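You operate a simulated robot arm through the tools that you are given. There is no shell and no other tool.

The job below is to be done with a simulated robot arm. You get a single attempt, and the scene is never put back.

TASK
Measure the run-out of the chuck on the roller stand and put it where it belongs.
Fine: On the small turntable, slider up to its stop, one full turn by the table knob, slider back. Up to 0.20 mm it goes back on the stand; over that, into the red dish. Don't drop or knock it.

Only the result counts: the job must be done as asked and must still hold three seconds after the hand-in. Knocking over, shifting, dropping, spilling or breaking anything else fails it.

THE ROBOT
A 7-joint arm with a two-finger parallel gripper, fixed in place. Base frame: the origin is at the foot of the arm, x ahead of it, y to its left, z up. Readings come in m, degrees, newtons and seconds.
Its first joint turns from -132.0 to 132.0 degrees. Payload 3.91 kg.
The TCP is the grasp point between the finger pads, 0.03 m short of the fingertips. In the tool frame z runs along the fingers and y along their closing line. Largest opening 0.11 m; finger width 0.02, thickness 0.01; the body of the gripper, 0.048 by 0.112 m, starts 0.055 m behind the TCP.
Orientation is told as [roll, pitch, yaw] about the base's x, y, z axes, in that order, counted from this pose: with the fingers straight down and closing along the base's y, the tool's x points along the base's -x, its y along +y and its z along -z.

THE INTERFACE
- The arm moves only by the tool move_arm. Its argument "plan" is a list of rows, each a list of 7 numbers: the shift along the base's x, y, z in m, then the turn, a rotation vector about the base's x, y, z in degrees, then the finger opening in m, from 0 to 0.11. In form: [[x, y, z, wx, wy, wz, jaw], ...]. A call has 1 to 20 rows; each row shifts and turns the commanded pose from where the row before left it. A row lasts 0.2 s, in which the tool goes at most 0.05 m and 8.6 degrees; a call with a longer step from one row to the next is refused whole, and so is a gripper value outside its range. A pose out of reach is approached as far as the arm can. The call stops where the force on the tool passes 70 N (or 10 N more than at its start, if that is more) or the arm is blocked; 0.2 s more then pass. The fingers move at their own pace (about 0.108 m/s each) and stop on an object; they squeeze with about 31 N. The grip force told is the motor's: it shows also when the fingers shut on nothing. Time passes only in rows, and 0.2 s behind the last, so rows that do not move let the fingers close. It gives the time, the measured TCP pose, the force on the tool (base axes), the opening and the grip force at its end, in the units of the frame above (readings bear some noise), with the torque about the TCP (base axes, N m) and any sound that the robot's microphone picked up, and new pictures: "views" is both (left out), scene, wrist or none.
- Cameras (640 x 400 px; columns grow to the right, rows downward): "scene" is fixed at [0.22, 0.6493, 1.2964]; the picture's right is [-0.41, 0.91, 0.00], its down [0.82, 0.36, -0.45] and it looks along [-0.41, -0.18, -0.89] (base axes); focal length 214 px, centre (320, 200). "wrist" rides on the gripper at [0.072, 0.017, -0.103] in the tool frame; the picture's right is [-0.23, 0.97, 0.00], its down [-0.76, -0.18, -0.62] and it looks along [-0.61, -0.14, 0.78] (tool axes); focal length 222 px, centre (320, 200). There is no depth. A picture from a camera that has moved, and an enlarged one, comes with that camera's place and axes in the base frame and with its lens.
- enlarge(camera, box): a new picture of the part [left, top, right, bottom] of that camera's present view, enlarged. It takes no simulated time.
- close_job(): hands the job in; it is judged then, once.

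Places have to be worked out from the pictures, the camera data and where the tool is seen. Open the gripper and draw the arm clear of the work before you hand the job in, unless the task says otherwise.

The tools are called after ">>>" as name(argument=value, ...) on one line, values as JSON. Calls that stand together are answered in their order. move_arm: Moves the arm, as the interface text tells. Its arguments: {"type":"object","properties":{"plan":{"type":"array"},"views":{"type":"string","enum":["both","scene","wrist","none"]}},"required":["plan"]} The other tools are called the same way: enlarge (camera, box) takes an enlarged picture of a part of a camera's view; close_job () hands the job in.

At the start:

```text
clock: 0.0
ee_pos: [0.0611, 0.579, 1.0468]
orientation: [0.1, -0.1, -0.1]
wrist_force: [0.2, -0.8, -0.4]
moment: [0.01, -0.02, 0.0]
gripper_width: 0.1101
gripper_force: 0.0
```

scene: 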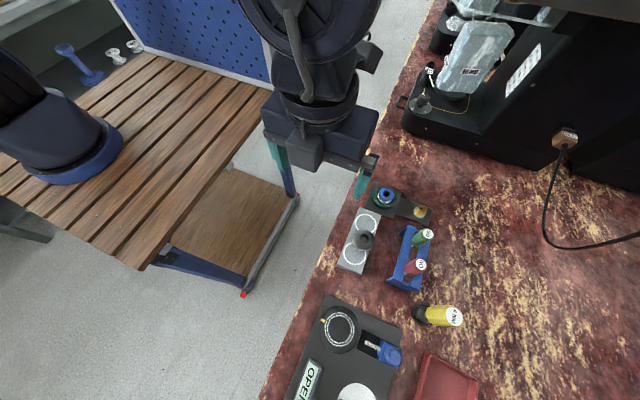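
wrist: 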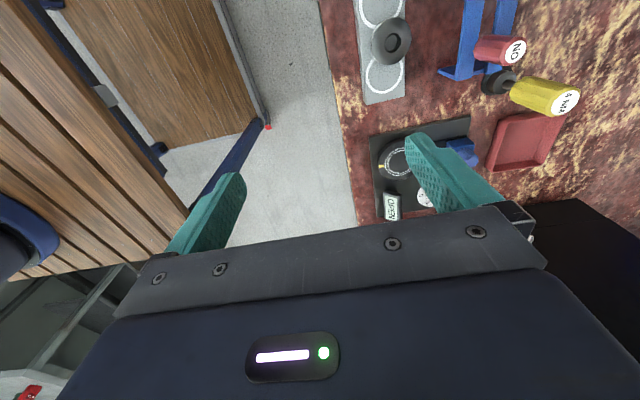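

I'll start by enlarging the scene view of the work area to identify the objects before I move.

>>> enlarge(camera="scene", box=[320, 170, 480, 290])

>>> enlarge(camera="scene", box=[270, 280, 480, 400])

>>> enlarge(camera="wrist", box=[340, 0, 600, 220])

```text
3.33 times, centred on (400, 230) of scene
camera zoom: at [0.22, 0.6493, 1.2964], right [-0.41, 0.91, 0.0], down [0.82, 0.36, -0.45], along [-0.41, -0.18, -0.89], focal length 715 px, centre (53, 100)
```

zoom: 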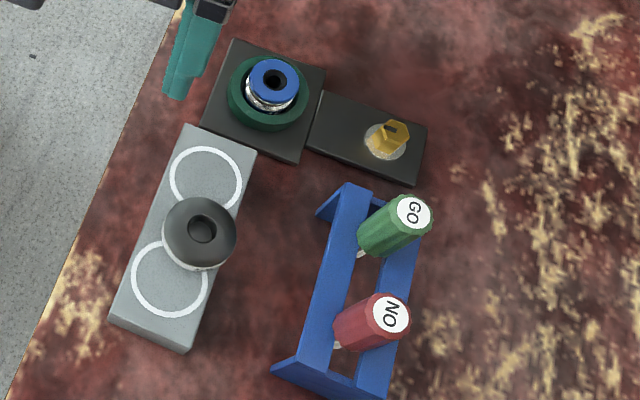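

```text
3.05 times, centred on (375, 340) of scene
camera zoom: at [0.22, 0.6493, 1.2964], right [-0.41, 0.91, 0.0], down [0.82, 0.36, -0.45], along [-0.41, -0.18, -0.89], focal length 654 px, centre (152, -227)
```

zoom: 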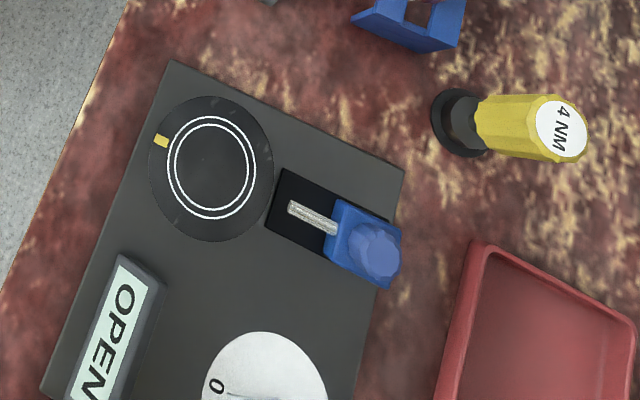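

```text
1.82 times, centred on (470, 110) of wrist
camera zoom: at [-0.0104, 0.5955, 1.1492], right [0.23, 0.97, 0.0], down [0.76, -0.18, 0.62], along [0.61, -0.14, -0.78], focal length 404 px, centre (47, 364)
```

zoom: 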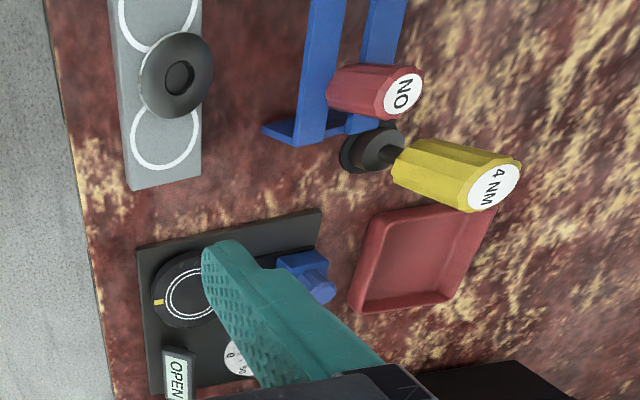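

The workpiece candidates are at x≈-0.14…0.03, y≈0.7, on a table at about z≈0.72. I can't yet tell which one is the roller stand, so I'll move the wrist camera over them, staying high.

>>> move_arm(plan=[[-0.03, 0.03, 0, 0, 0, 0, 0.11], [-0.03, 0.03, 0, 0, 0, 0, 0.11], [-0.03, 0.03, -0.02, 0, 0, 0, 0.11], [-0.03, 0.02, -0.03, 0, 0, 0, 0.11], [-0.01, 0, -0.03, 0, 0, 0, 0.11], [0, 0, 0, 0, 0, 0, 0.11]])

```text
clock: 1.4
ee_pos: [-0.0675, 0.6908, 0.9655]
orientation: [0.1, 0.1, -0.1]
wrist_force: [-0.3, -0.3, -0.5]
moment: [0.0, 0.03, -0.03]
gripper_width: 0.1099
gripper_force: 0.0
camera wrist: at [-0.1405, 0.7063, 1.0685], right [0.23, 0.97, 0.0], down [0.76, -0.18, 0.62], along [0.61, -0.14, -0.78], focal length 222 px, centre (320, 200)
```

scene: 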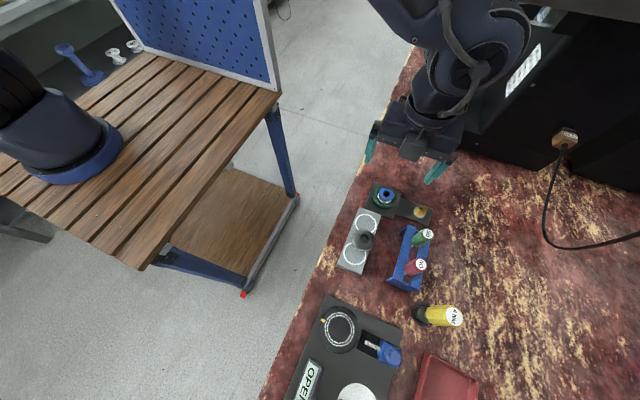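
wrist: 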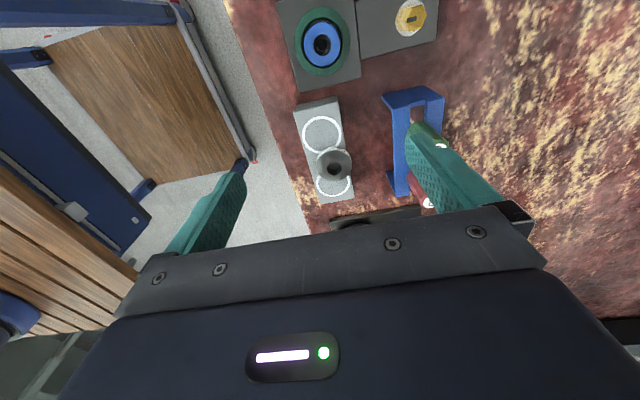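

>>> enlarge(camera="wrist", box=[260, 0, 450, 110])

>>> enlarge(camera="wrist", box=[270, 90, 400, 210])

>>> enlarge(camera="scene", box=[330, 175, 440, 280])

```text
3.37 times, centred on (355, 55) of wrist
camera zoom: at [-0.1405, 0.7063, 1.0685], right [0.23, 0.97, 0.0], down [0.76, -0.18, 0.62], along [0.61, -0.14, -0.78], focal length 748 px, centre (202, 688)
```

zoom: 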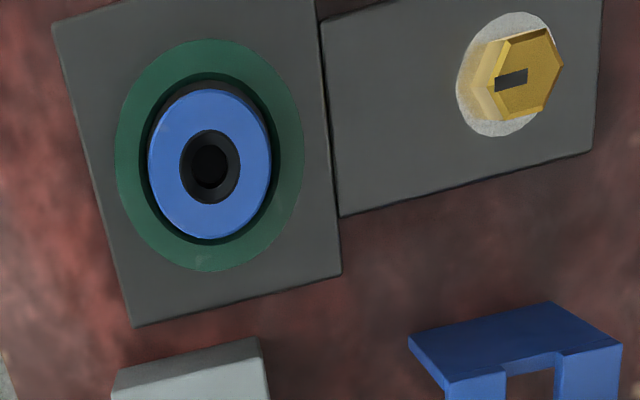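

```text
3.33 times, centred on (335, 150) of wrist
camera zoom: at [-0.1405, 0.7063, 1.0685], right [0.23, 0.97, 0.0], down [0.76, -0.18, 0.62], along [0.61, -0.14, -0.78], focal length 740 px, centre (270, 367)
```

zoom: 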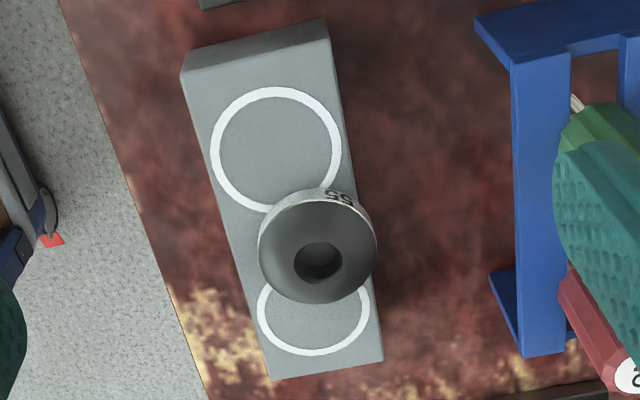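

```text
3.81 times, centred on (385, 228) of scene
camera zoom: at [0.22, 0.6493, 1.2964], right [-0.41, 0.91, 0.0], down [0.82, 0.36, -0.45], along [-0.41, -0.18, -0.89], focal length 817 px, centre (72, 95)
```

zoom: 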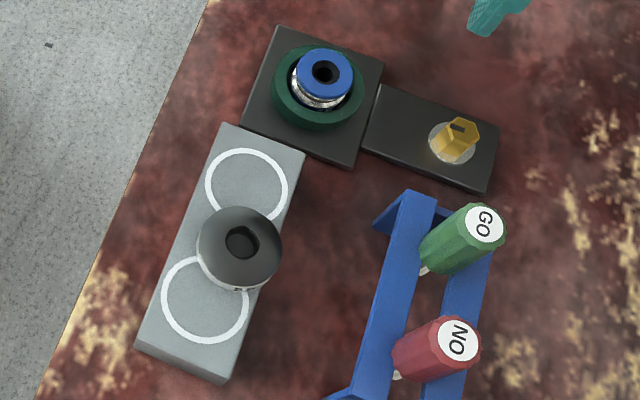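

The grey stand at about (0.03, 0.69) holds a dark ring-shaped part with a printed label, and the darker stand holds a blue and silver part in a green ring. I'll lower the camera for a more oblique look at both, keeping the fingertips well above everything.

>>> move_arm(plan=[[0.0, 0.01, -0.03, 0, 0, 0, 0.11], [0.0, 0.01, -0.03, 0, 0, 0, 0.11], [0, 0.0, -0.025, 0, 0, 0, 0.11], [0, 0, 0, 0, 0, 0, 0.11]])

>>> enlarge(camera="wrist", box=[240, 60, 420, 220])

>>> enlarge(camera="scene", box=[390, 0, 600, 150])

>>> enlarge(camera="scene", box=[290, 290, 420, 400])

```text
clock: 2.4
ee_pos: [-0.0674, 0.709, 0.882]
orientation: [0.0, 0.1, 0.0]
wrist_force: [0.2, -0.4, 0.6]
moment: [0.0, 0.01, -0.02]
gripper_width: 0.1097
gripper_force: 0.0
camera wrist: at [-0.1401, 0.7255, 0.9849], right [0.23, 0.97, 0.0], down [0.76, -0.18, 0.62], along [0.61, -0.14, -0.78], focal length 222 px, centre (320, 200)
```

scene: 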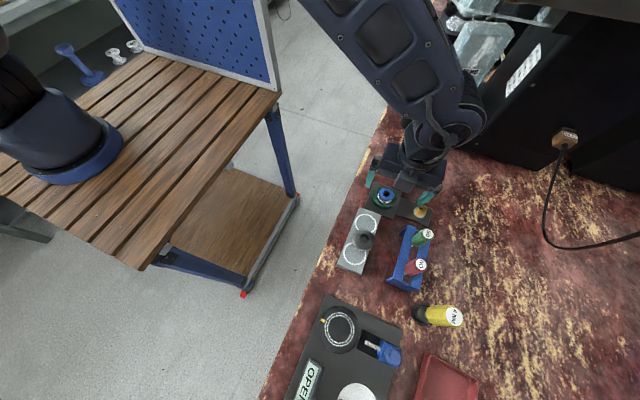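
wrist: 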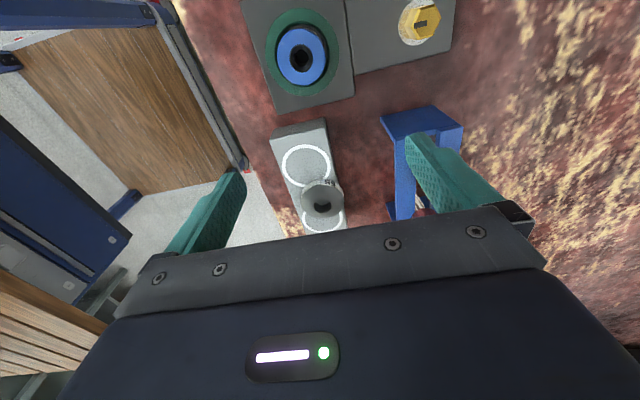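

```text
2.50 times, centred on (330, 140) of wrist
camera zoom: at [-0.1401, 0.7255, 0.9849], right [0.23, 0.97, 0.0], down [0.76, -0.18, 0.62], along [0.61, -0.14, -0.78], focal length 555 px, centre (295, 350)
```

zoom: 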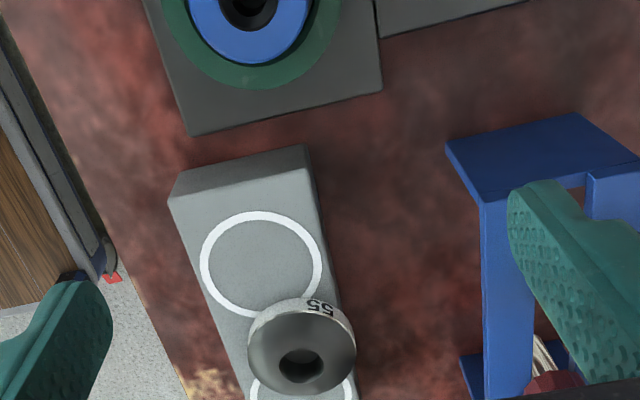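

```text
2.67 times, centred on (495, 75) of scene
camera zoom: at [0.22, 0.6493, 1.2964], right [-0.41, 0.91, 0.0], down [0.82, 0.36, -0.45], along [-0.41, -0.18, -0.89], focal length 572 px, centre (-147, 533)
```

zoom: 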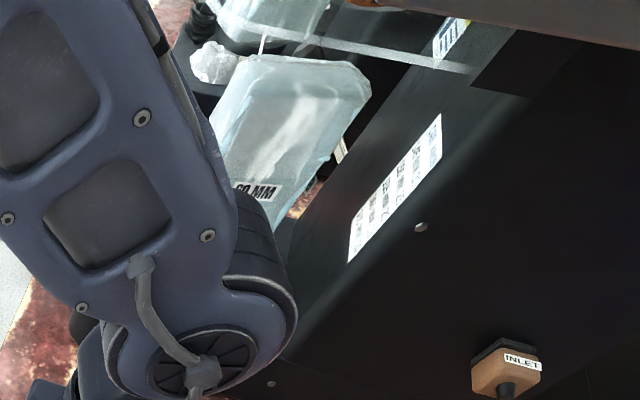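

```text
3.64 times, centred on (355, 345) of scene
camera zoom: at [0.22, 0.6493, 1.2964], right [-0.41, 0.91, 0.0], down [0.82, 0.36, -0.45], along [-0.41, -0.18, -0.89], focal length 780 px, centre (193, -327)
```

zoom: 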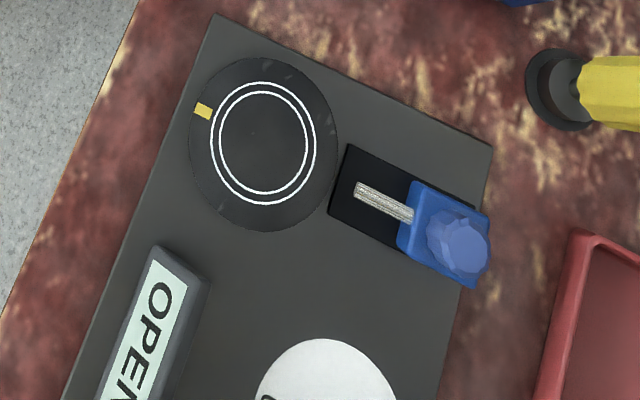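

The turntable station has two concentric rings (about 57 and 66 mm) that fit a part of roughly 55 mm. Next I'll tilt the tool so the wrist camera can see the parts from the side while staying above them.

>>> move_arm(plan=[[-0.01, 0.0, 0.0, 0, -8, 0, 0.11], [-0.01, 0.0, 0.0, 0, -8, 0, 0.11], [-0.01, 0.0, -0.01, 0, -8, 0, 0.11], [-0.01, 0.0, -0.01, 0, -8, 0, 0.11], [0, 0, 0, 0, 0, 0, 0.11]])

>>> enlarge(camera="wrist", box=[240, 60, 440, 220])

```text
clock: 3.6
ee_pos: [-0.1067, 0.7092, 0.8619]
orientation: [0.1, -32.0, 0.0]
wrist_force: [0.6, 0.0, -1.1]
moment: [0.0, -0.01, 0.0]
gripper_width: 0.11
gripper_force: 0.1
camera wrist: at [-0.2239, 0.7255, 0.9102], right [0.19, 0.97, 0.12], down [0.31, -0.18, 0.93], along [0.93, -0.14, -0.34], focal length 222 px, centre (320, 200)
```

scene: 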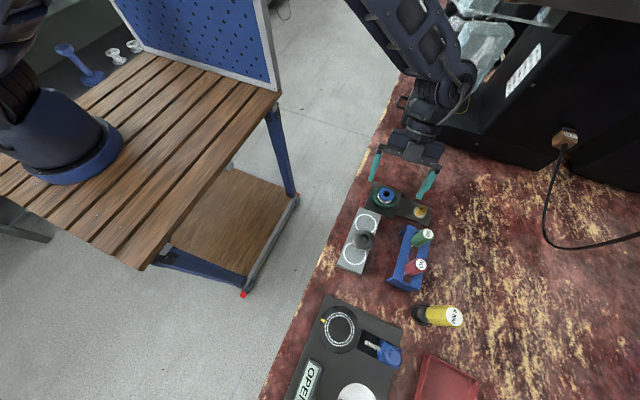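
wrist: 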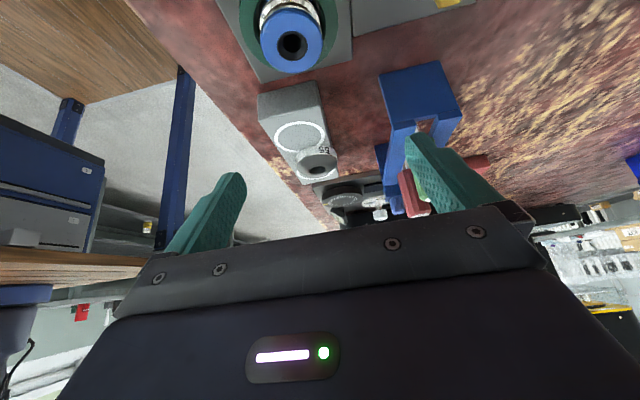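

```text
2.50 times, centred on (340, 140) of wrist
camera zoom: at [-0.2239, 0.7255, 0.9102], right [0.19, 0.97, 0.12], down [0.31, -0.18, 0.93], along [0.93, -0.14, -0.34], focal length 555 px, centre (270, 350)
```

zoom: 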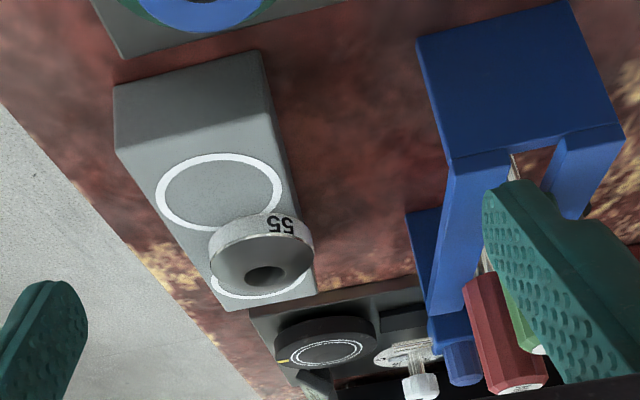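

The grey stand's part is a short disc, about 55 mm across, with a knurled side marked "55". I'll back the camera up a little at safe height for a side view of the dark stand's blue and silver part, to compare the two.

>>> move_arm(plan=[[-0.03, 0.0, 0.01, 0, 0, 0, 0.11], [-0.03, 0.0, 0.01, 0, 0, 0, 0.11], [-0.03, 0.0, 0.0, 0, 0, 0, 0.11], [0, 0, 0, 0, 0, 0, 0.11]])

>>> enlarge(camera="wrist", box=[220, 0, 480, 200])

```text
clock: 4.6
ee_pos: [-0.1972, 0.7089, 0.8843]
orientation: [0.0, -32.0, 0.1]
wrist_force: [-0.4, 0.3, -0.6]
moment: [-0.02, 0.01, 0.0]
gripper_width: 0.11
gripper_force: 0.0
camera wrist: at [-0.3145, 0.726, 0.9308], right [0.19, 0.97, 0.12], down [0.32, -0.18, 0.93], along [0.93, -0.14, -0.34], focal length 222 px, centre (320, 200)
```

scene: 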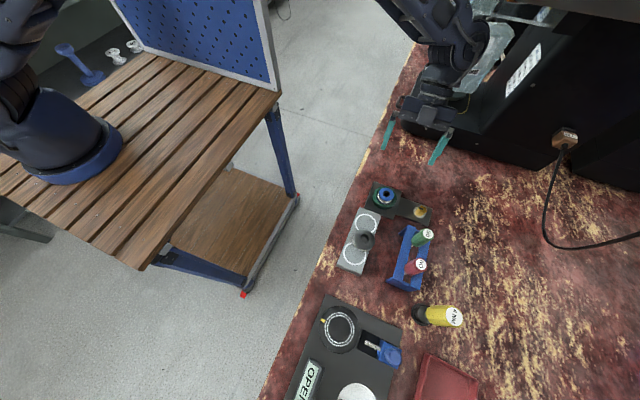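
wrist: 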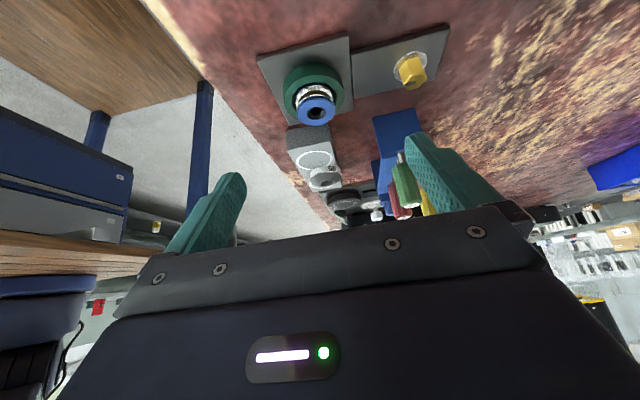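

```text
2.00 times, centred on (350, 100) of wrist
camera zoom: at [-0.3145, 0.726, 0.9308], right [0.19, 0.97, 0.12], down [0.32, -0.18, 0.93], along [0.93, -0.14, -0.34], focal length 444 px, centre (260, 400)
```

zoom: 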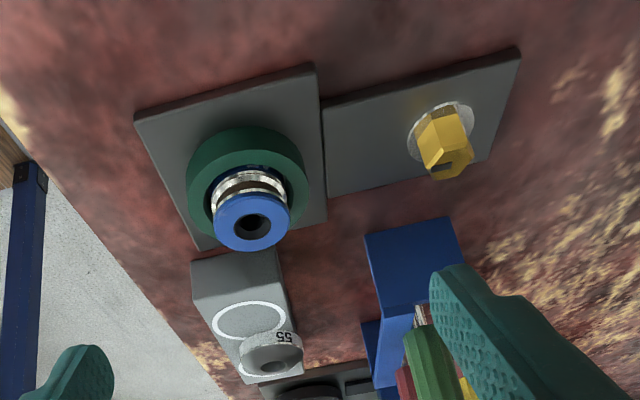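

From the geometry, the grey stand's rings are at about (-0.013, 0.68) and (0.073, 0.68) on a top at z≈0.755. The loose "55" disc sits midway between them at about (0.031, 0.689), so I take it to be the chuck on the roller stand. The blue part is nested in a fixture. Next I'll straighten the tool and look at the turntable station.

>>> move_arm(plan=[[0.02, 0, 0.02, 0, 8, 0, 0.11], [0.04, 0, 0.02, 0, 8, 0, 0.11], [0.04, 0.01, 0.02, 0, 8, 0, 0.11], [0.04, 0.01, 0.01, 0, 8, 0, 0.11], [0.045, 0.01, 0, 0, 0, 0, 0.11], [0.045, 0.01, 0, 0, 0, 0, 0.11], [0.045, 0, 0, 0, 0, 0, 0.11], [0.045, 0, 0, 0, 0, 0, 0.11], [0.03, 0, 0, 0, 0, 0, 0.11], [0, 0, 0, 0, 0, 0, 0.11]])

>>> enlarge(camera="wrist", box=[220, 60, 420, 240])

```text
clock: 6.8
ee_pos: [0.1516, 0.7484, 0.9516]
orientation: [0.1, 0.1, 0.0]
wrist_force: [-0.6, 0.8, 0.8]
moment: [0.01, 0.01, 0.02]
gripper_width: 0.1099
gripper_force: 0.1
camera wrist: at [0.0789, 0.7657, 1.0538], right [0.23, 0.97, 0.0], down [0.76, -0.18, 0.62], along [0.61, -0.14, -0.78], focal length 222 px, centre (320, 200)
```

scene: 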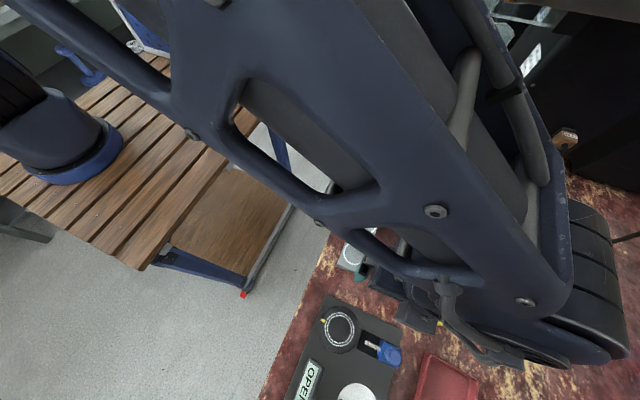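
wrist: 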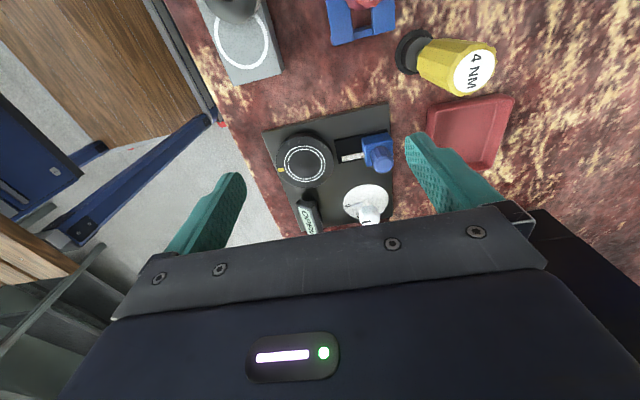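

```text
2.22 times, centred on (320, 150) of wrist
camera zoom: at [0.0789, 0.7657, 1.0538], right [0.23, 0.97, 0.0], down [0.76, -0.18, 0.62], along [0.61, -0.14, -0.78], focal length 494 px, centre (320, 311)
```

zoom: 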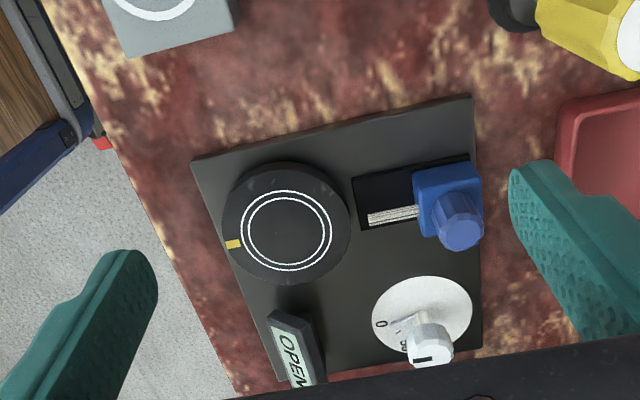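

The station shows a turntable with a yellow index, a blue slider with a probe and handle, a white knob on a dial plate, and a display reading "OPEN". I'll move ahead in x to see the knob and dial better.

>>> move_arm(plan=[[0.04, 0.0, 0, 0, 0, 0, 0.11], [0.04, 0.0, 0, 0, 0, 0, 0.11], [0.03, 0, 0, 0, 0, 0, 0.11], [0, 0, 0, 0, 0, 0, 0.11]])

>>> enlarge(camera="wrist", box=[240, 20, 440, 200])

>>> enlarge(camera="wrist", box=[290, 80, 400, 180])

>>> enlarge(camera="scene", box=[270, 290, 410, 400])

```text
clock: 7.8
ee_pos: [0.2631, 0.7486, 0.9515]
orientation: [0.1, 0.0, 0.0]
wrist_force: [0.3, 0.4, -0.4]
moment: [-0.02, -0.01, 0.03]
gripper_width: 0.1101
gripper_force: 0.0
camera wrist: at [0.1895, 0.7658, 1.0544], right [0.23, 0.97, 0.0], down [0.76, -0.18, 0.62], along [0.61, -0.14, -0.78], focal length 222 px, centre (320, 200)
```

scene: 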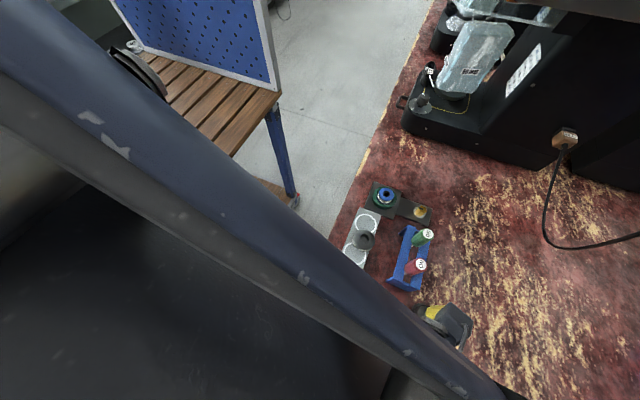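
wrist: 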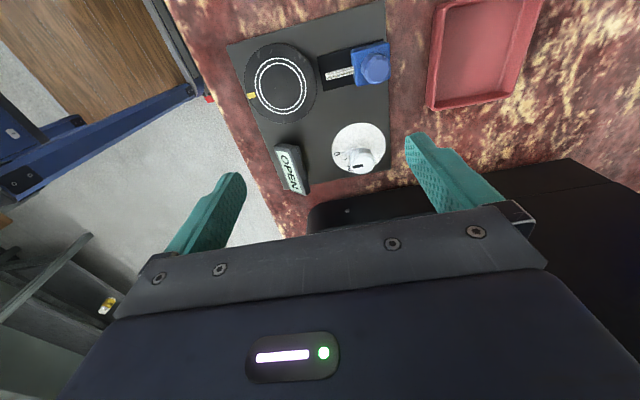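

```text
2.22 times, centred on (340, 110) of wrist
camera zoom: at [0.1895, 0.7658, 1.0544], right [0.23, 0.97, 0.0], down [0.76, -0.18, 0.62], along [0.61, -0.14, -0.78], focal length 494 px, centre (276, 400)
```

zoom: 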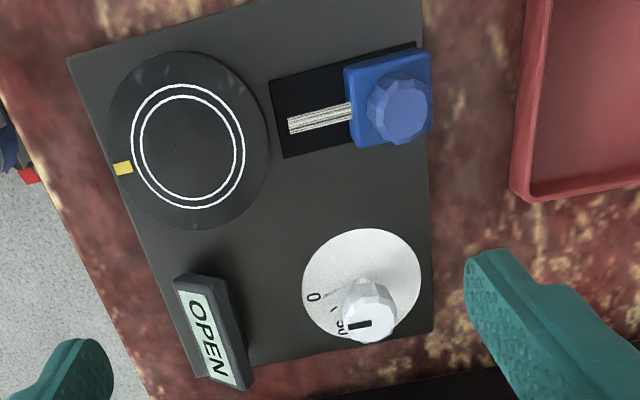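

```text
4.00 times, centred on (345, 130) of wrist
camera zoom: at [0.1895, 0.7658, 1.0544], right [0.23, 0.97, 0.0], down [0.76, -0.18, 0.62], along [0.61, -0.14, -0.78], focal length 888 px, centre (220, 480)
```

zoom: 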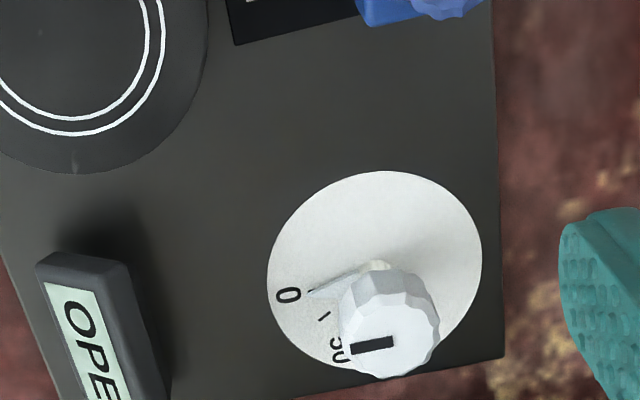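

```text
3.64 times, centred on (340, 345) of scene
camera zoom: at [0.22, 0.6493, 1.2964], right [-0.41, 0.91, 0.0], down [0.82, 0.36, -0.45], along [-0.41, -0.18, -0.89], focal length 780 px, centre (247, -327)
```

zoom: 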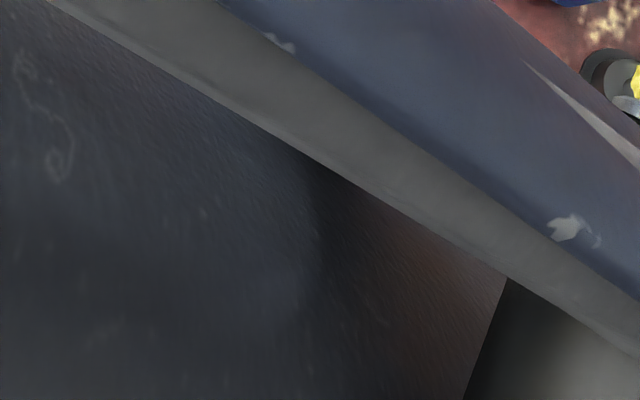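

Position estimates so far:

| Item | x | y | z |
|---|---|---|---|
| Turntable centre | 0.240 | 0.705 | 0.752 |
| Slider handle | 0.238 | 0.812 | top ~0.797 |
| White knob | 0.348 | 0.789 | top ~0.79 |
| Chuck | 0.030 | 0.689 | top ~0.77 |

I'll go above the chuck and check its alignment in the wrist picture.

>>> move_arm(plan=[[-0.04, -0.01, 0, 0, 0, 0, 0.11], [-0.045, -0.01, 0, 0, 0, 0, 0.11], [-0.045, -0.01, 0, 0, 0, 0, 0.11], [-0.045, -0.01, 0, 0, 0, 0, 0.11], [-0.035, -0.01, -0.025, 0, 0, 0, 0.11], [-0.023, -0.01, -0.03, 0, 0, 0, 0.11], [0, 0, -0.015, 0, 0, 0, 0.11], [0, 0, 0, 0, 0, 0, 0.11]])

>>> enlarge(camera="wrist", box=[240, 60, 400, 180])

>>> enlarge(camera="scene", box=[290, 180, 450, 400])

```text
clock: 9.6
ee_pos: [0.0295, 0.6901, 0.8815]
orientation: [0.1, 0.1, -0.1]
wrist_force: [-0.1, -0.3, 0.5]
moment: [0.02, 0.04, -0.02]
gripper_width: 0.11
gripper_force: 0.0
camera wrist: at [-0.0432, 0.7057, 0.9836], right [0.23, 0.97, 0.0], down [0.76, -0.18, 0.62], along [0.61, -0.14, -0.78], focal length 222 px, centre (320, 200)
```

scene: 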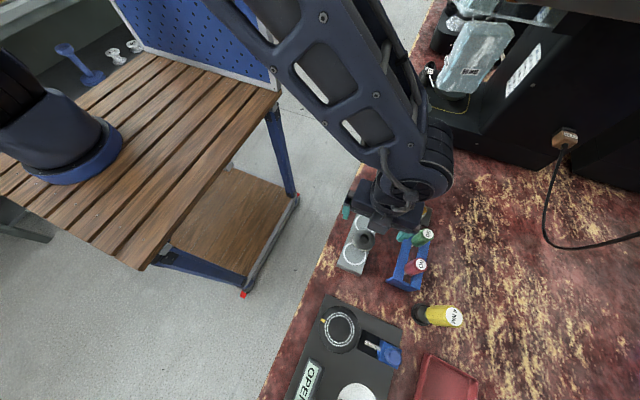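
wrist: 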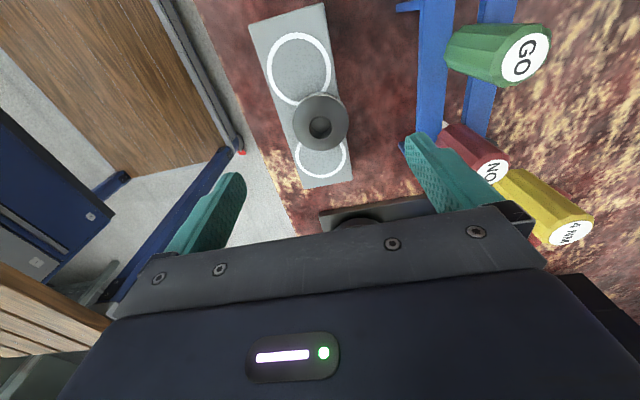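

```text
3.33 times, centred on (320, 120) of wrist
camera zoom: at [-0.0432, 0.7057, 0.9836], right [0.23, 0.97, 0.0], down [0.76, -0.18, 0.62], along [0.61, -0.14, -0.78], focal length 740 px, centre (320, 467)
```

zoom: 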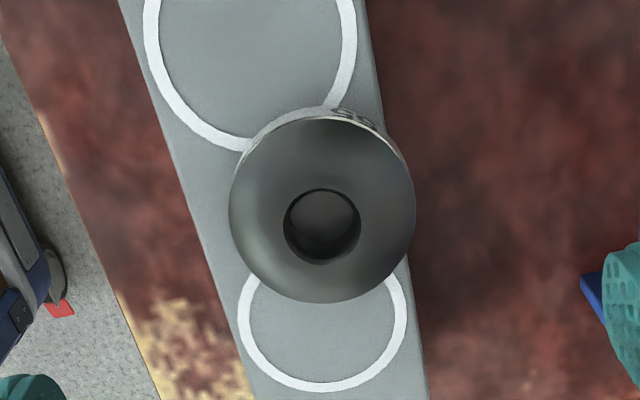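

```text
1.82 times, centred on (370, 290) of scene
camera zoom: at [0.22, 0.6493, 1.2964], right [-0.41, 0.91, 0.0], down [0.82, 0.36, -0.45], along [-0.41, -0.18, -0.89], focal length 390 px, centre (229, 36)
```

zoom: 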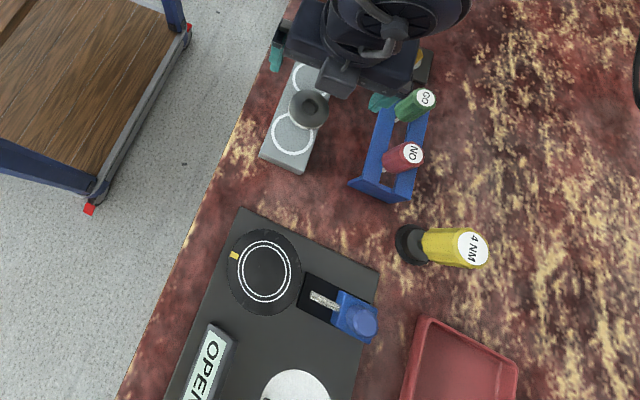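

The chuck is centred at about (0.031, 0.689), top at z≈0.77. I'll narrow the jaws a little and go down partway to re-measure heights before gripping.

>>> move_arm(plan=[[0.001, -0.001, -0.03, 0, 0, 0, 0.09], [0.0, 0, -0.03, 0, 0, 0, 0.09], [0, 0, -0.01, 0, 0, 0, 0.09], [0, 0, 0, 0, 0, 0, 0.09]])

>>> enlarge(camera="wrist", box=[220, 60, 420, 240])

>>> enlarge(camera="scene", box=[330, 190, 430, 280])

```text
clock: 10.6
ee_pos: [0.0308, 0.6881, 0.8111]
orientation: [0.1, 0.0, -0.1]
wrist_force: [0.4, -0.3, -1.1]
moment: [0.01, -0.02, 0.01]
gripper_width: 0.0903
gripper_force: 0.0
camera wrist: at [-0.0421, 0.7052, 0.9138], right [0.23, 0.97, 0.0], down [0.76, -0.18, 0.62], along [0.61, -0.14, -0.78], focal length 222 px, centre (320, 200)
```

scene: 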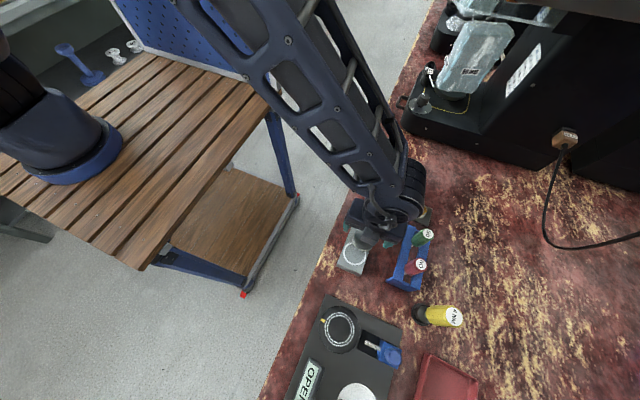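
wrist: 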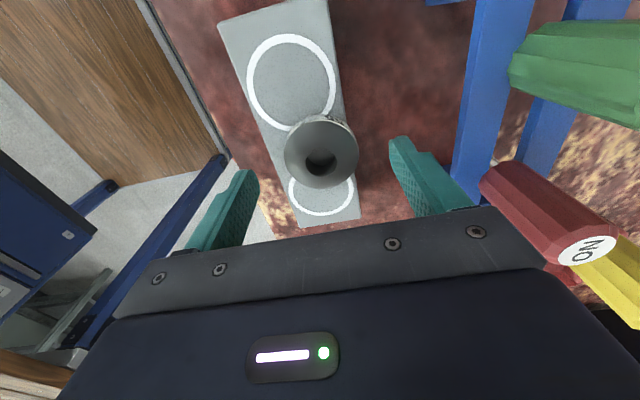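

```text
2.22 times, centred on (320, 150) of wrist
camera zoom: at [-0.0421, 0.7052, 0.9138], right [0.23, 0.97, 0.0], down [0.76, -0.18, 0.62], along [0.61, -0.14, -0.78], focal length 494 px, centre (320, 311)
```

zoom: 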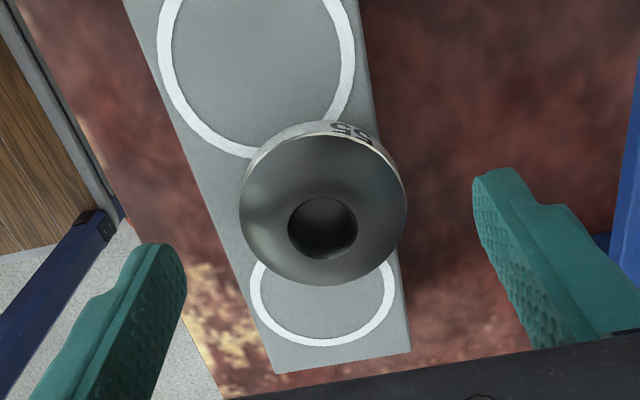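

```text
4.44 times, centred on (380, 235) of scene
camera zoom: at [0.22, 0.6493, 1.2964], right [-0.41, 0.91, 0.0], down [0.82, 0.36, -0.45], along [-0.41, -0.18, -0.89], focal length 953 px, centre (53, 44)
```

zoom: 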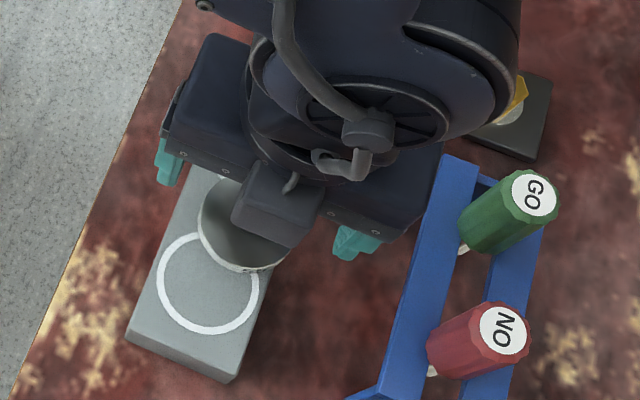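

Re-measured: the chuck top is at about 0.769 and the stand top at about 0.757. I'll go down to TCP z≈0.790 (tips ≈0.760) with the jaws straddling the part, watching the force.

>>> move_arm(plan=[[0.0, 0.0005, -0.01, 0, 0, 0, 0.09], [0.0, 0, -0.008, 0, 0, 0, 0.09], [0, 0, -0.003, 0, 0, 0, 0.09], [0, 0, 0, 0, 0, 0, 0.09]])

>>> enlarge(camera="wrist", box=[220, 60, 420, 240])

>>> enlarge(camera="scene", box=[330, 190, 430, 280])

```text
clock: 11.6
ee_pos: [0.0301, 0.6883, 0.7904]
orientation: [0.1, -0.1, 0.0]
wrist_force: [-0.1, 0.2, -0.1]
moment: [0.01, 0.01, 0.02]
gripper_width: 0.0902
gripper_force: 0.1
camera wrist: at [-0.0423, 0.705, 0.8929], right [0.23, 0.97, 0.0], down [0.76, -0.18, 0.62], along [0.61, -0.14, -0.78], focal length 222 px, centre (320, 200)
```

scene: 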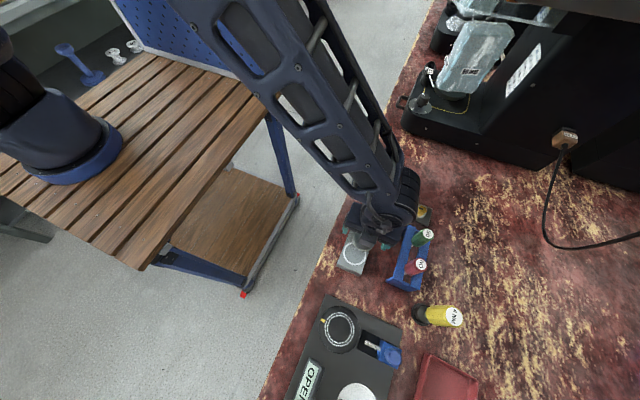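
wrist: 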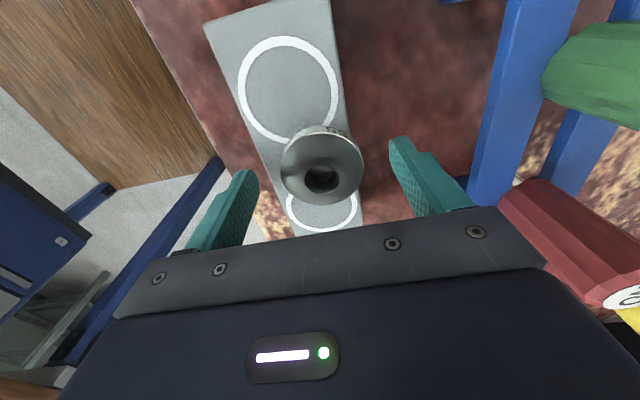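

```text
2.22 times, centred on (320, 150) of wrist
camera zoom: at [-0.0423, 0.705, 0.8929], right [0.23, 0.97, 0.0], down [0.76, -0.18, 0.62], along [0.61, -0.14, -0.78], focal length 494 px, centre (320, 311)
```

zoom: 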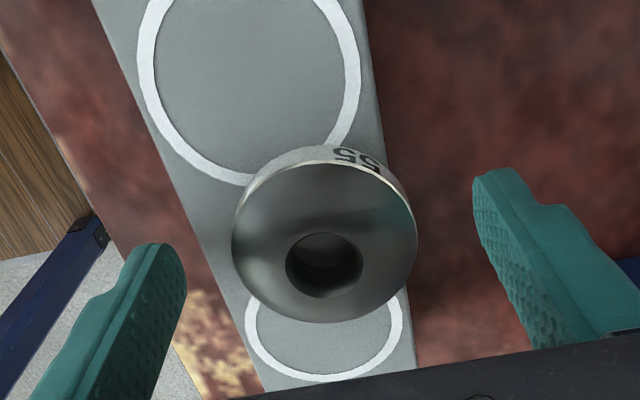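

```text
4.44 times, centred on (380, 235) of scene
camera zoom: at [0.22, 0.6493, 1.2964], right [-0.41, 0.91, 0.0], down [0.82, 0.36, -0.45], along [-0.41, -0.18, -0.89], focal length 953 px, centre (53, 44)
```

zoom: 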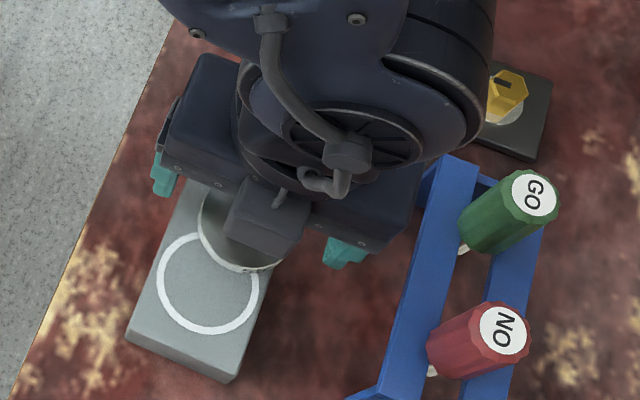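

No contact yet. I'll ease 1.5 mm lower and close gently on the chuck.

>>> move_arm(plan=[[0.001, 0.0, -0.0015, 0, 0, 0, 0.075], [0.0, 0, 0, 0, 0, 0, 0.062], [0, 0, 0, 0, 0, 0, 0.045], [0, 0, 0, 0, 0, 0, 0.045], [0, 0, 0, 0, 0, 0, 0.045]])

>>> enlarge(camera="wrist", box=[220, 60, 420, 240])

```text
clock: 12.8
ee_pos: [0.0309, 0.689, 0.7888]
orientation: [0.2, 0.0, 0.1]
wrist_force: [0.6, -0.4, 2.1]
moment: [-0.07, -0.03, 0.02]
gripper_width: 0.0542
gripper_force: 30.7
camera wrist: at [-0.0413, 0.7049, 0.8916], right [0.23, 0.97, 0.0], down [0.76, -0.18, 0.62], along [0.61, -0.14, -0.78], focal length 222 px, centre (320, 200)
```

scene: 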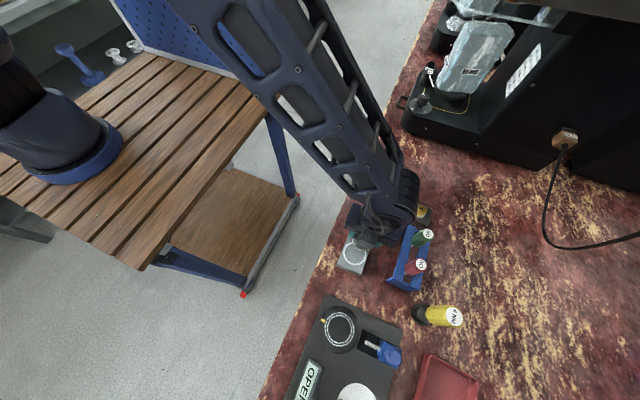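
wrist: 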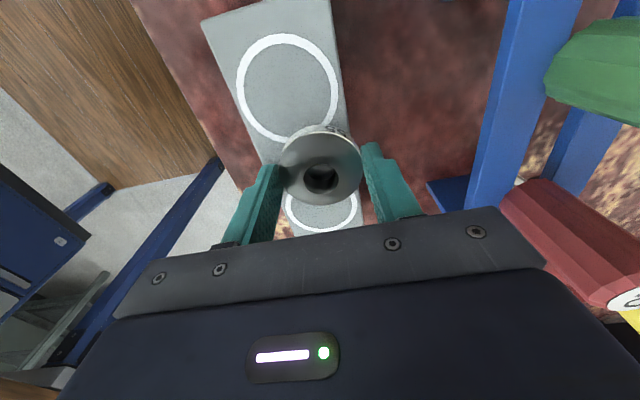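

```text
2.22 times, centred on (320, 150) of wrist
camera zoom: at [-0.0413, 0.7049, 0.8916], right [0.23, 0.97, 0.0], down [0.76, -0.18, 0.62], along [0.61, -0.14, -0.78], focal length 494 px, centre (320, 311)
```

zoom: 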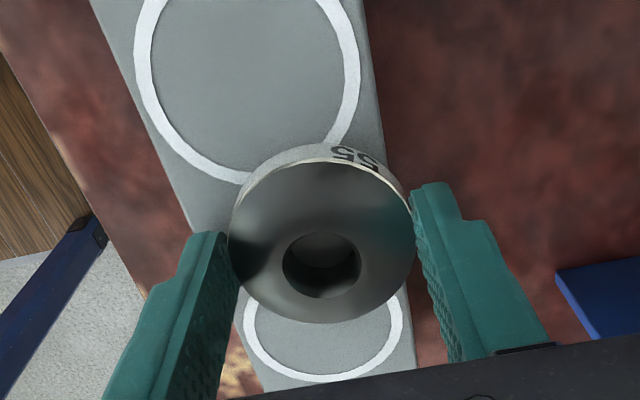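

The grip is firm (30.7 N at 54.2 mm width), and TCP (0.031, 0.689, 0.789) is the return pose. I'll lift straight up slowly and check that the chuck comes along.

>>> move_arm(plan=[[0.0, 0.0, 0.005, 0, 0, 0, 0.045], [0.0, 0, 0.01, 0, 0, 0, 0.045], [0, 0, 0.015, 0, 0, 0, 0.045], [0, 0, 0.015, 0, 0, 0, 0.045], [0, 0, 0.015, 0, 0, 0, 0.045], [0, 0, 0, 0, 0, 0, 0.045]])

>>> enlarge(camera="wrist", box=[220, 60, 420, 240])

```text
clock: 14.2
ee_pos: [0.0312, 0.6877, 0.8498]
orientation: [0.1, 0.0, 0.0]
wrist_force: [0.4, 0.7, -0.6]
moment: [0.02, 0.01, 0.03]
gripper_width: 0.045
gripper_force: 0.1
camera wrist: at [-0.0415, 0.7048, 0.9521], right [0.23, 0.97, 0.0], down [0.76, -0.18, 0.62], along [0.61, -0.14, -0.78], focal length 222 px, centre (320, 200)
```

scene: 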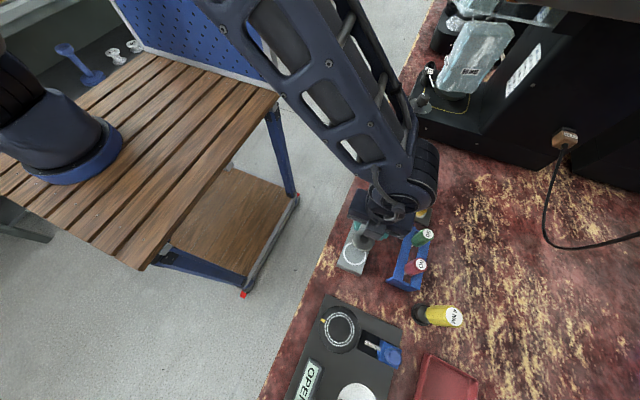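
wrist: 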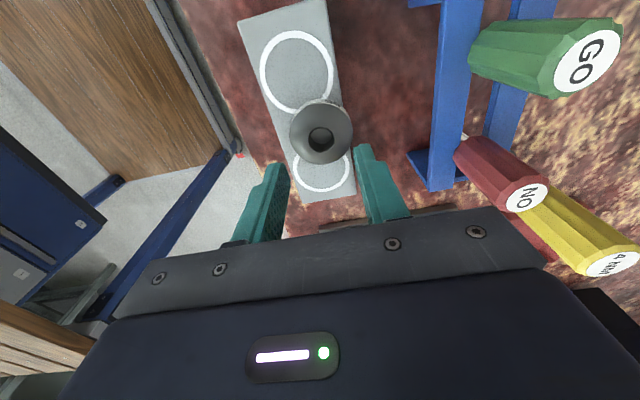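

```text
2.22 times, centred on (320, 150) of wrist
camera zoom: at [-0.0415, 0.7048, 0.9521], right [0.23, 0.97, 0.0], down [0.76, -0.18, 0.62], along [0.61, -0.14, -0.78], focal length 494 px, centre (320, 311)
```

zoom: 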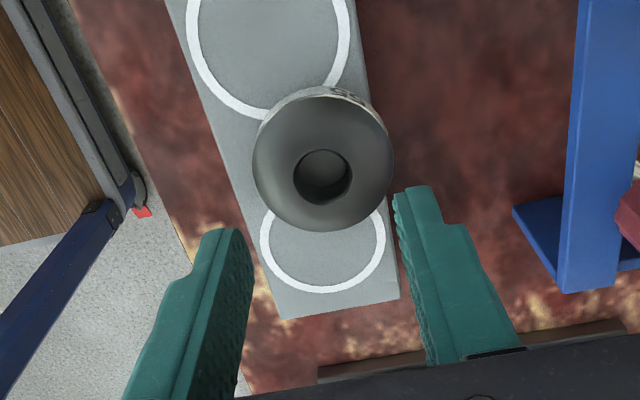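

The chuck stayed on the stand: the fingers slid up off its rim, and it looks undisturbed. I'll re-open, go back down slightly lower than before, and regrip. Then I'll lift in very small steps while watching the force.

>>> move_arm(plan=[[0.0, 0.001, -0.01, 0, 0, 0, 0.08], [-0.001, 0, -0.02, 0, 0, 0, 0.08], [0, 0, -0.02, 0, 0, 0, 0.08], [0, 0, -0.01, 0, 0, 0, 0.08], [0, 0, -0.002, 0, 0, 0, 0.08], [0, 0, 0, 0, 0, 0, 0.08]])

>>> enlarge(camera="wrist", box=[260, 90, 400, 220])

```text
clock: 15.6
ee_pos: [0.0301, 0.6901, 0.7878]
orientation: [0.0, -0.1, -0.1]
wrist_force: [-0.1, 0.4, -0.1]
moment: [0.01, -0.03, 0.01]
gripper_width: 0.0798
gripper_force: 0.0
camera wrist: at [-0.0427, 0.7059, 0.8898], right [0.23, 0.97, 0.0], down [0.76, -0.18, 0.62], along [0.61, -0.14, -0.78], focal length 222 px, centre (320, 200)
```

scene: 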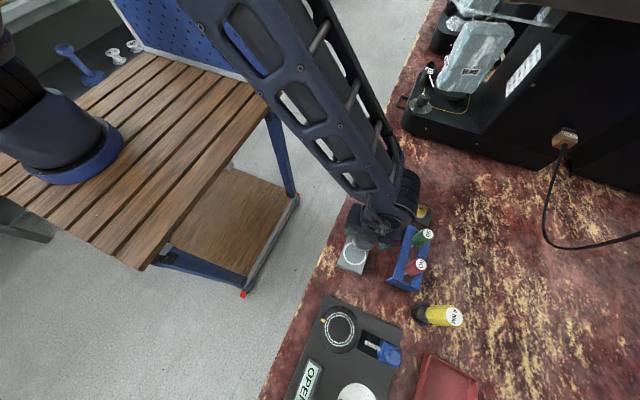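
wrist: 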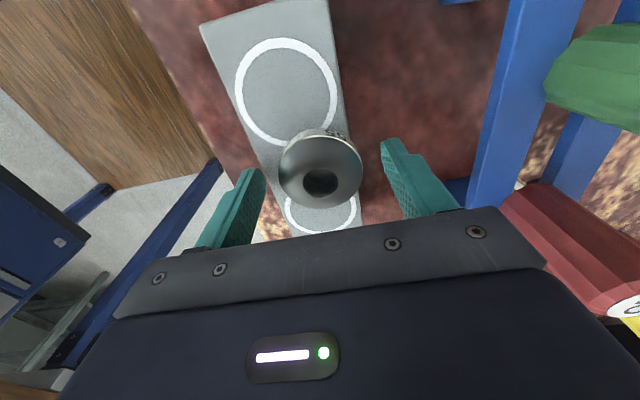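

```text
3.08 times, centred on (330, 155) of wrist
camera zoom: at [-0.0427, 0.7059, 0.8898], right [0.23, 0.97, 0.0], down [0.76, -0.18, 0.62], along [0.61, -0.14, -0.78], focal length 684 px, centre (289, 338)
```

zoom: 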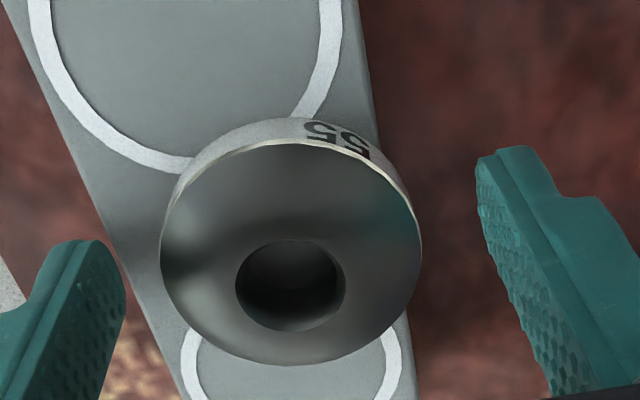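

I'm still clear of the stand. I'll creep down until I feel light contact, so I can grip as low on the chuck as possible.

>>> move_arm(plan=[[0.001, -0.001, -0.0015, 0, 0, 0, 0.08], [0, 0, 0, 0, 0, 0, 0.08]], views="none")

>>> move_arm(plan=[[0, 0, -0.0015, 0, 0, 0, 0.08], [0, 0, 0, 0, 0, 0, 0.08]], views="none")

```text
clock: 16.2
ee_pos: [0.0304, 0.6879, 0.7853]
orientation: [0.1, 0.0, 0.0]
wrist_force: [-0.3, -0.5, -0.3]
moment: [-0.01, 0.0, -0.01]
gripper_width: 0.0798
gripper_force: 0.1
```

```text
clock: 16.8
ee_pos: [0.0324, 0.6875, 0.7863]
orientation: [0.1, 0.0, 0.0]
wrist_force: [0.0, -1.3, 14.1]
moment: [-0.6, -0.14, 0.01]
gripper_width: 0.0807
gripper_force: 0.9
```

Contact with the stand came at TCP ≈0.785, so its top is at about 0.755. I'll back off 1.5 mm, grip, and lift 1 mm at a time.

>>> move_arm(plan=[[0, 0.001, 0.0015, 0, 0, 0, 0.08], [0, 0, 0, 0, 0, 0, 0.065], [0, 0, 0, 0, 0, 0, 0.0], [0, 0, 0, 0, 0, 0, 0.0], [0, 0, 0, 0, 0, 0, 0.0]], views="none")

>>> move_arm(plan=[[0, 0, 0.001, 0, 0, 0, 0.0], [0, 0, 0, 0, 0, 0, 0.0]], views="none")

>>> move_arm(plan=[[0, 0, 0.001, 0, 0, 0, 0.0], [0, 0, 0, 0, 0, 0, 0.0]])

>>> enlarge(camera="wrist", box=[260, 90, 400, 220])

```text
clock: 18.0
ee_pos: [0.0319, 0.6898, 0.7848]
orientation: [0.0, 0.0, -0.1]
wrist_force: [0.0, -0.2, 0.3]
moment: [0.03, -0.01, -0.01]
gripper_width: 0.0542
gripper_force: 31.2
```

```text
clock: 18.6
ee_pos: [0.0305, 0.6895, 0.787]
orientation: [0.1, 0.0, 0.0]
wrist_force: [0.2, -1.1, -0.2]
moment: [0.0, 0.03, 0.01]
gripper_width: 0.054
gripper_force: 30.5
```

```text
clock: 19.2
ee_pos: [0.0317, 0.6898, 0.7872]
orientation: [0.1, 0.0, 0.0]
wrist_force: [-0.3, 0.2, -2.1]
moment: [0.01, 0.0, -0.01]
gripper_width: 0.0542
gripper_force: 31.1
camera wrist: at [-0.0414, 0.7059, 0.8903], right [0.23, 0.97, 0.0], down [0.76, -0.18, 0.62], along [0.61, -0.14, -0.78], focal length 222 px, centre (320, 200)
```

scene: 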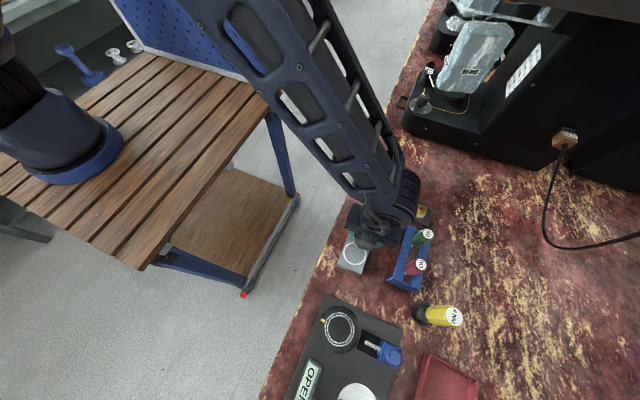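
wrist: 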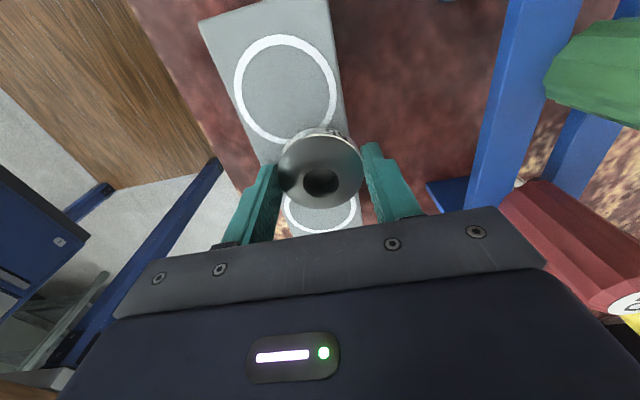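

```text
3.08 times, centred on (330, 155) of wrist
camera zoom: at [-0.0414, 0.7059, 0.8903], right [0.23, 0.97, 0.0], down [0.76, -0.18, 0.62], along [0.61, -0.14, -0.78], focal length 684 px, centre (289, 338)
```

zoom: 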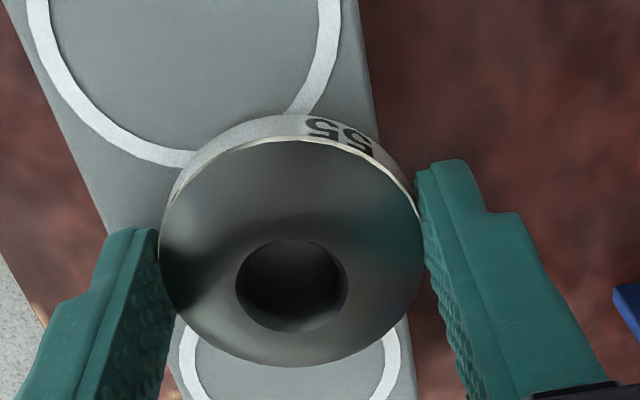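

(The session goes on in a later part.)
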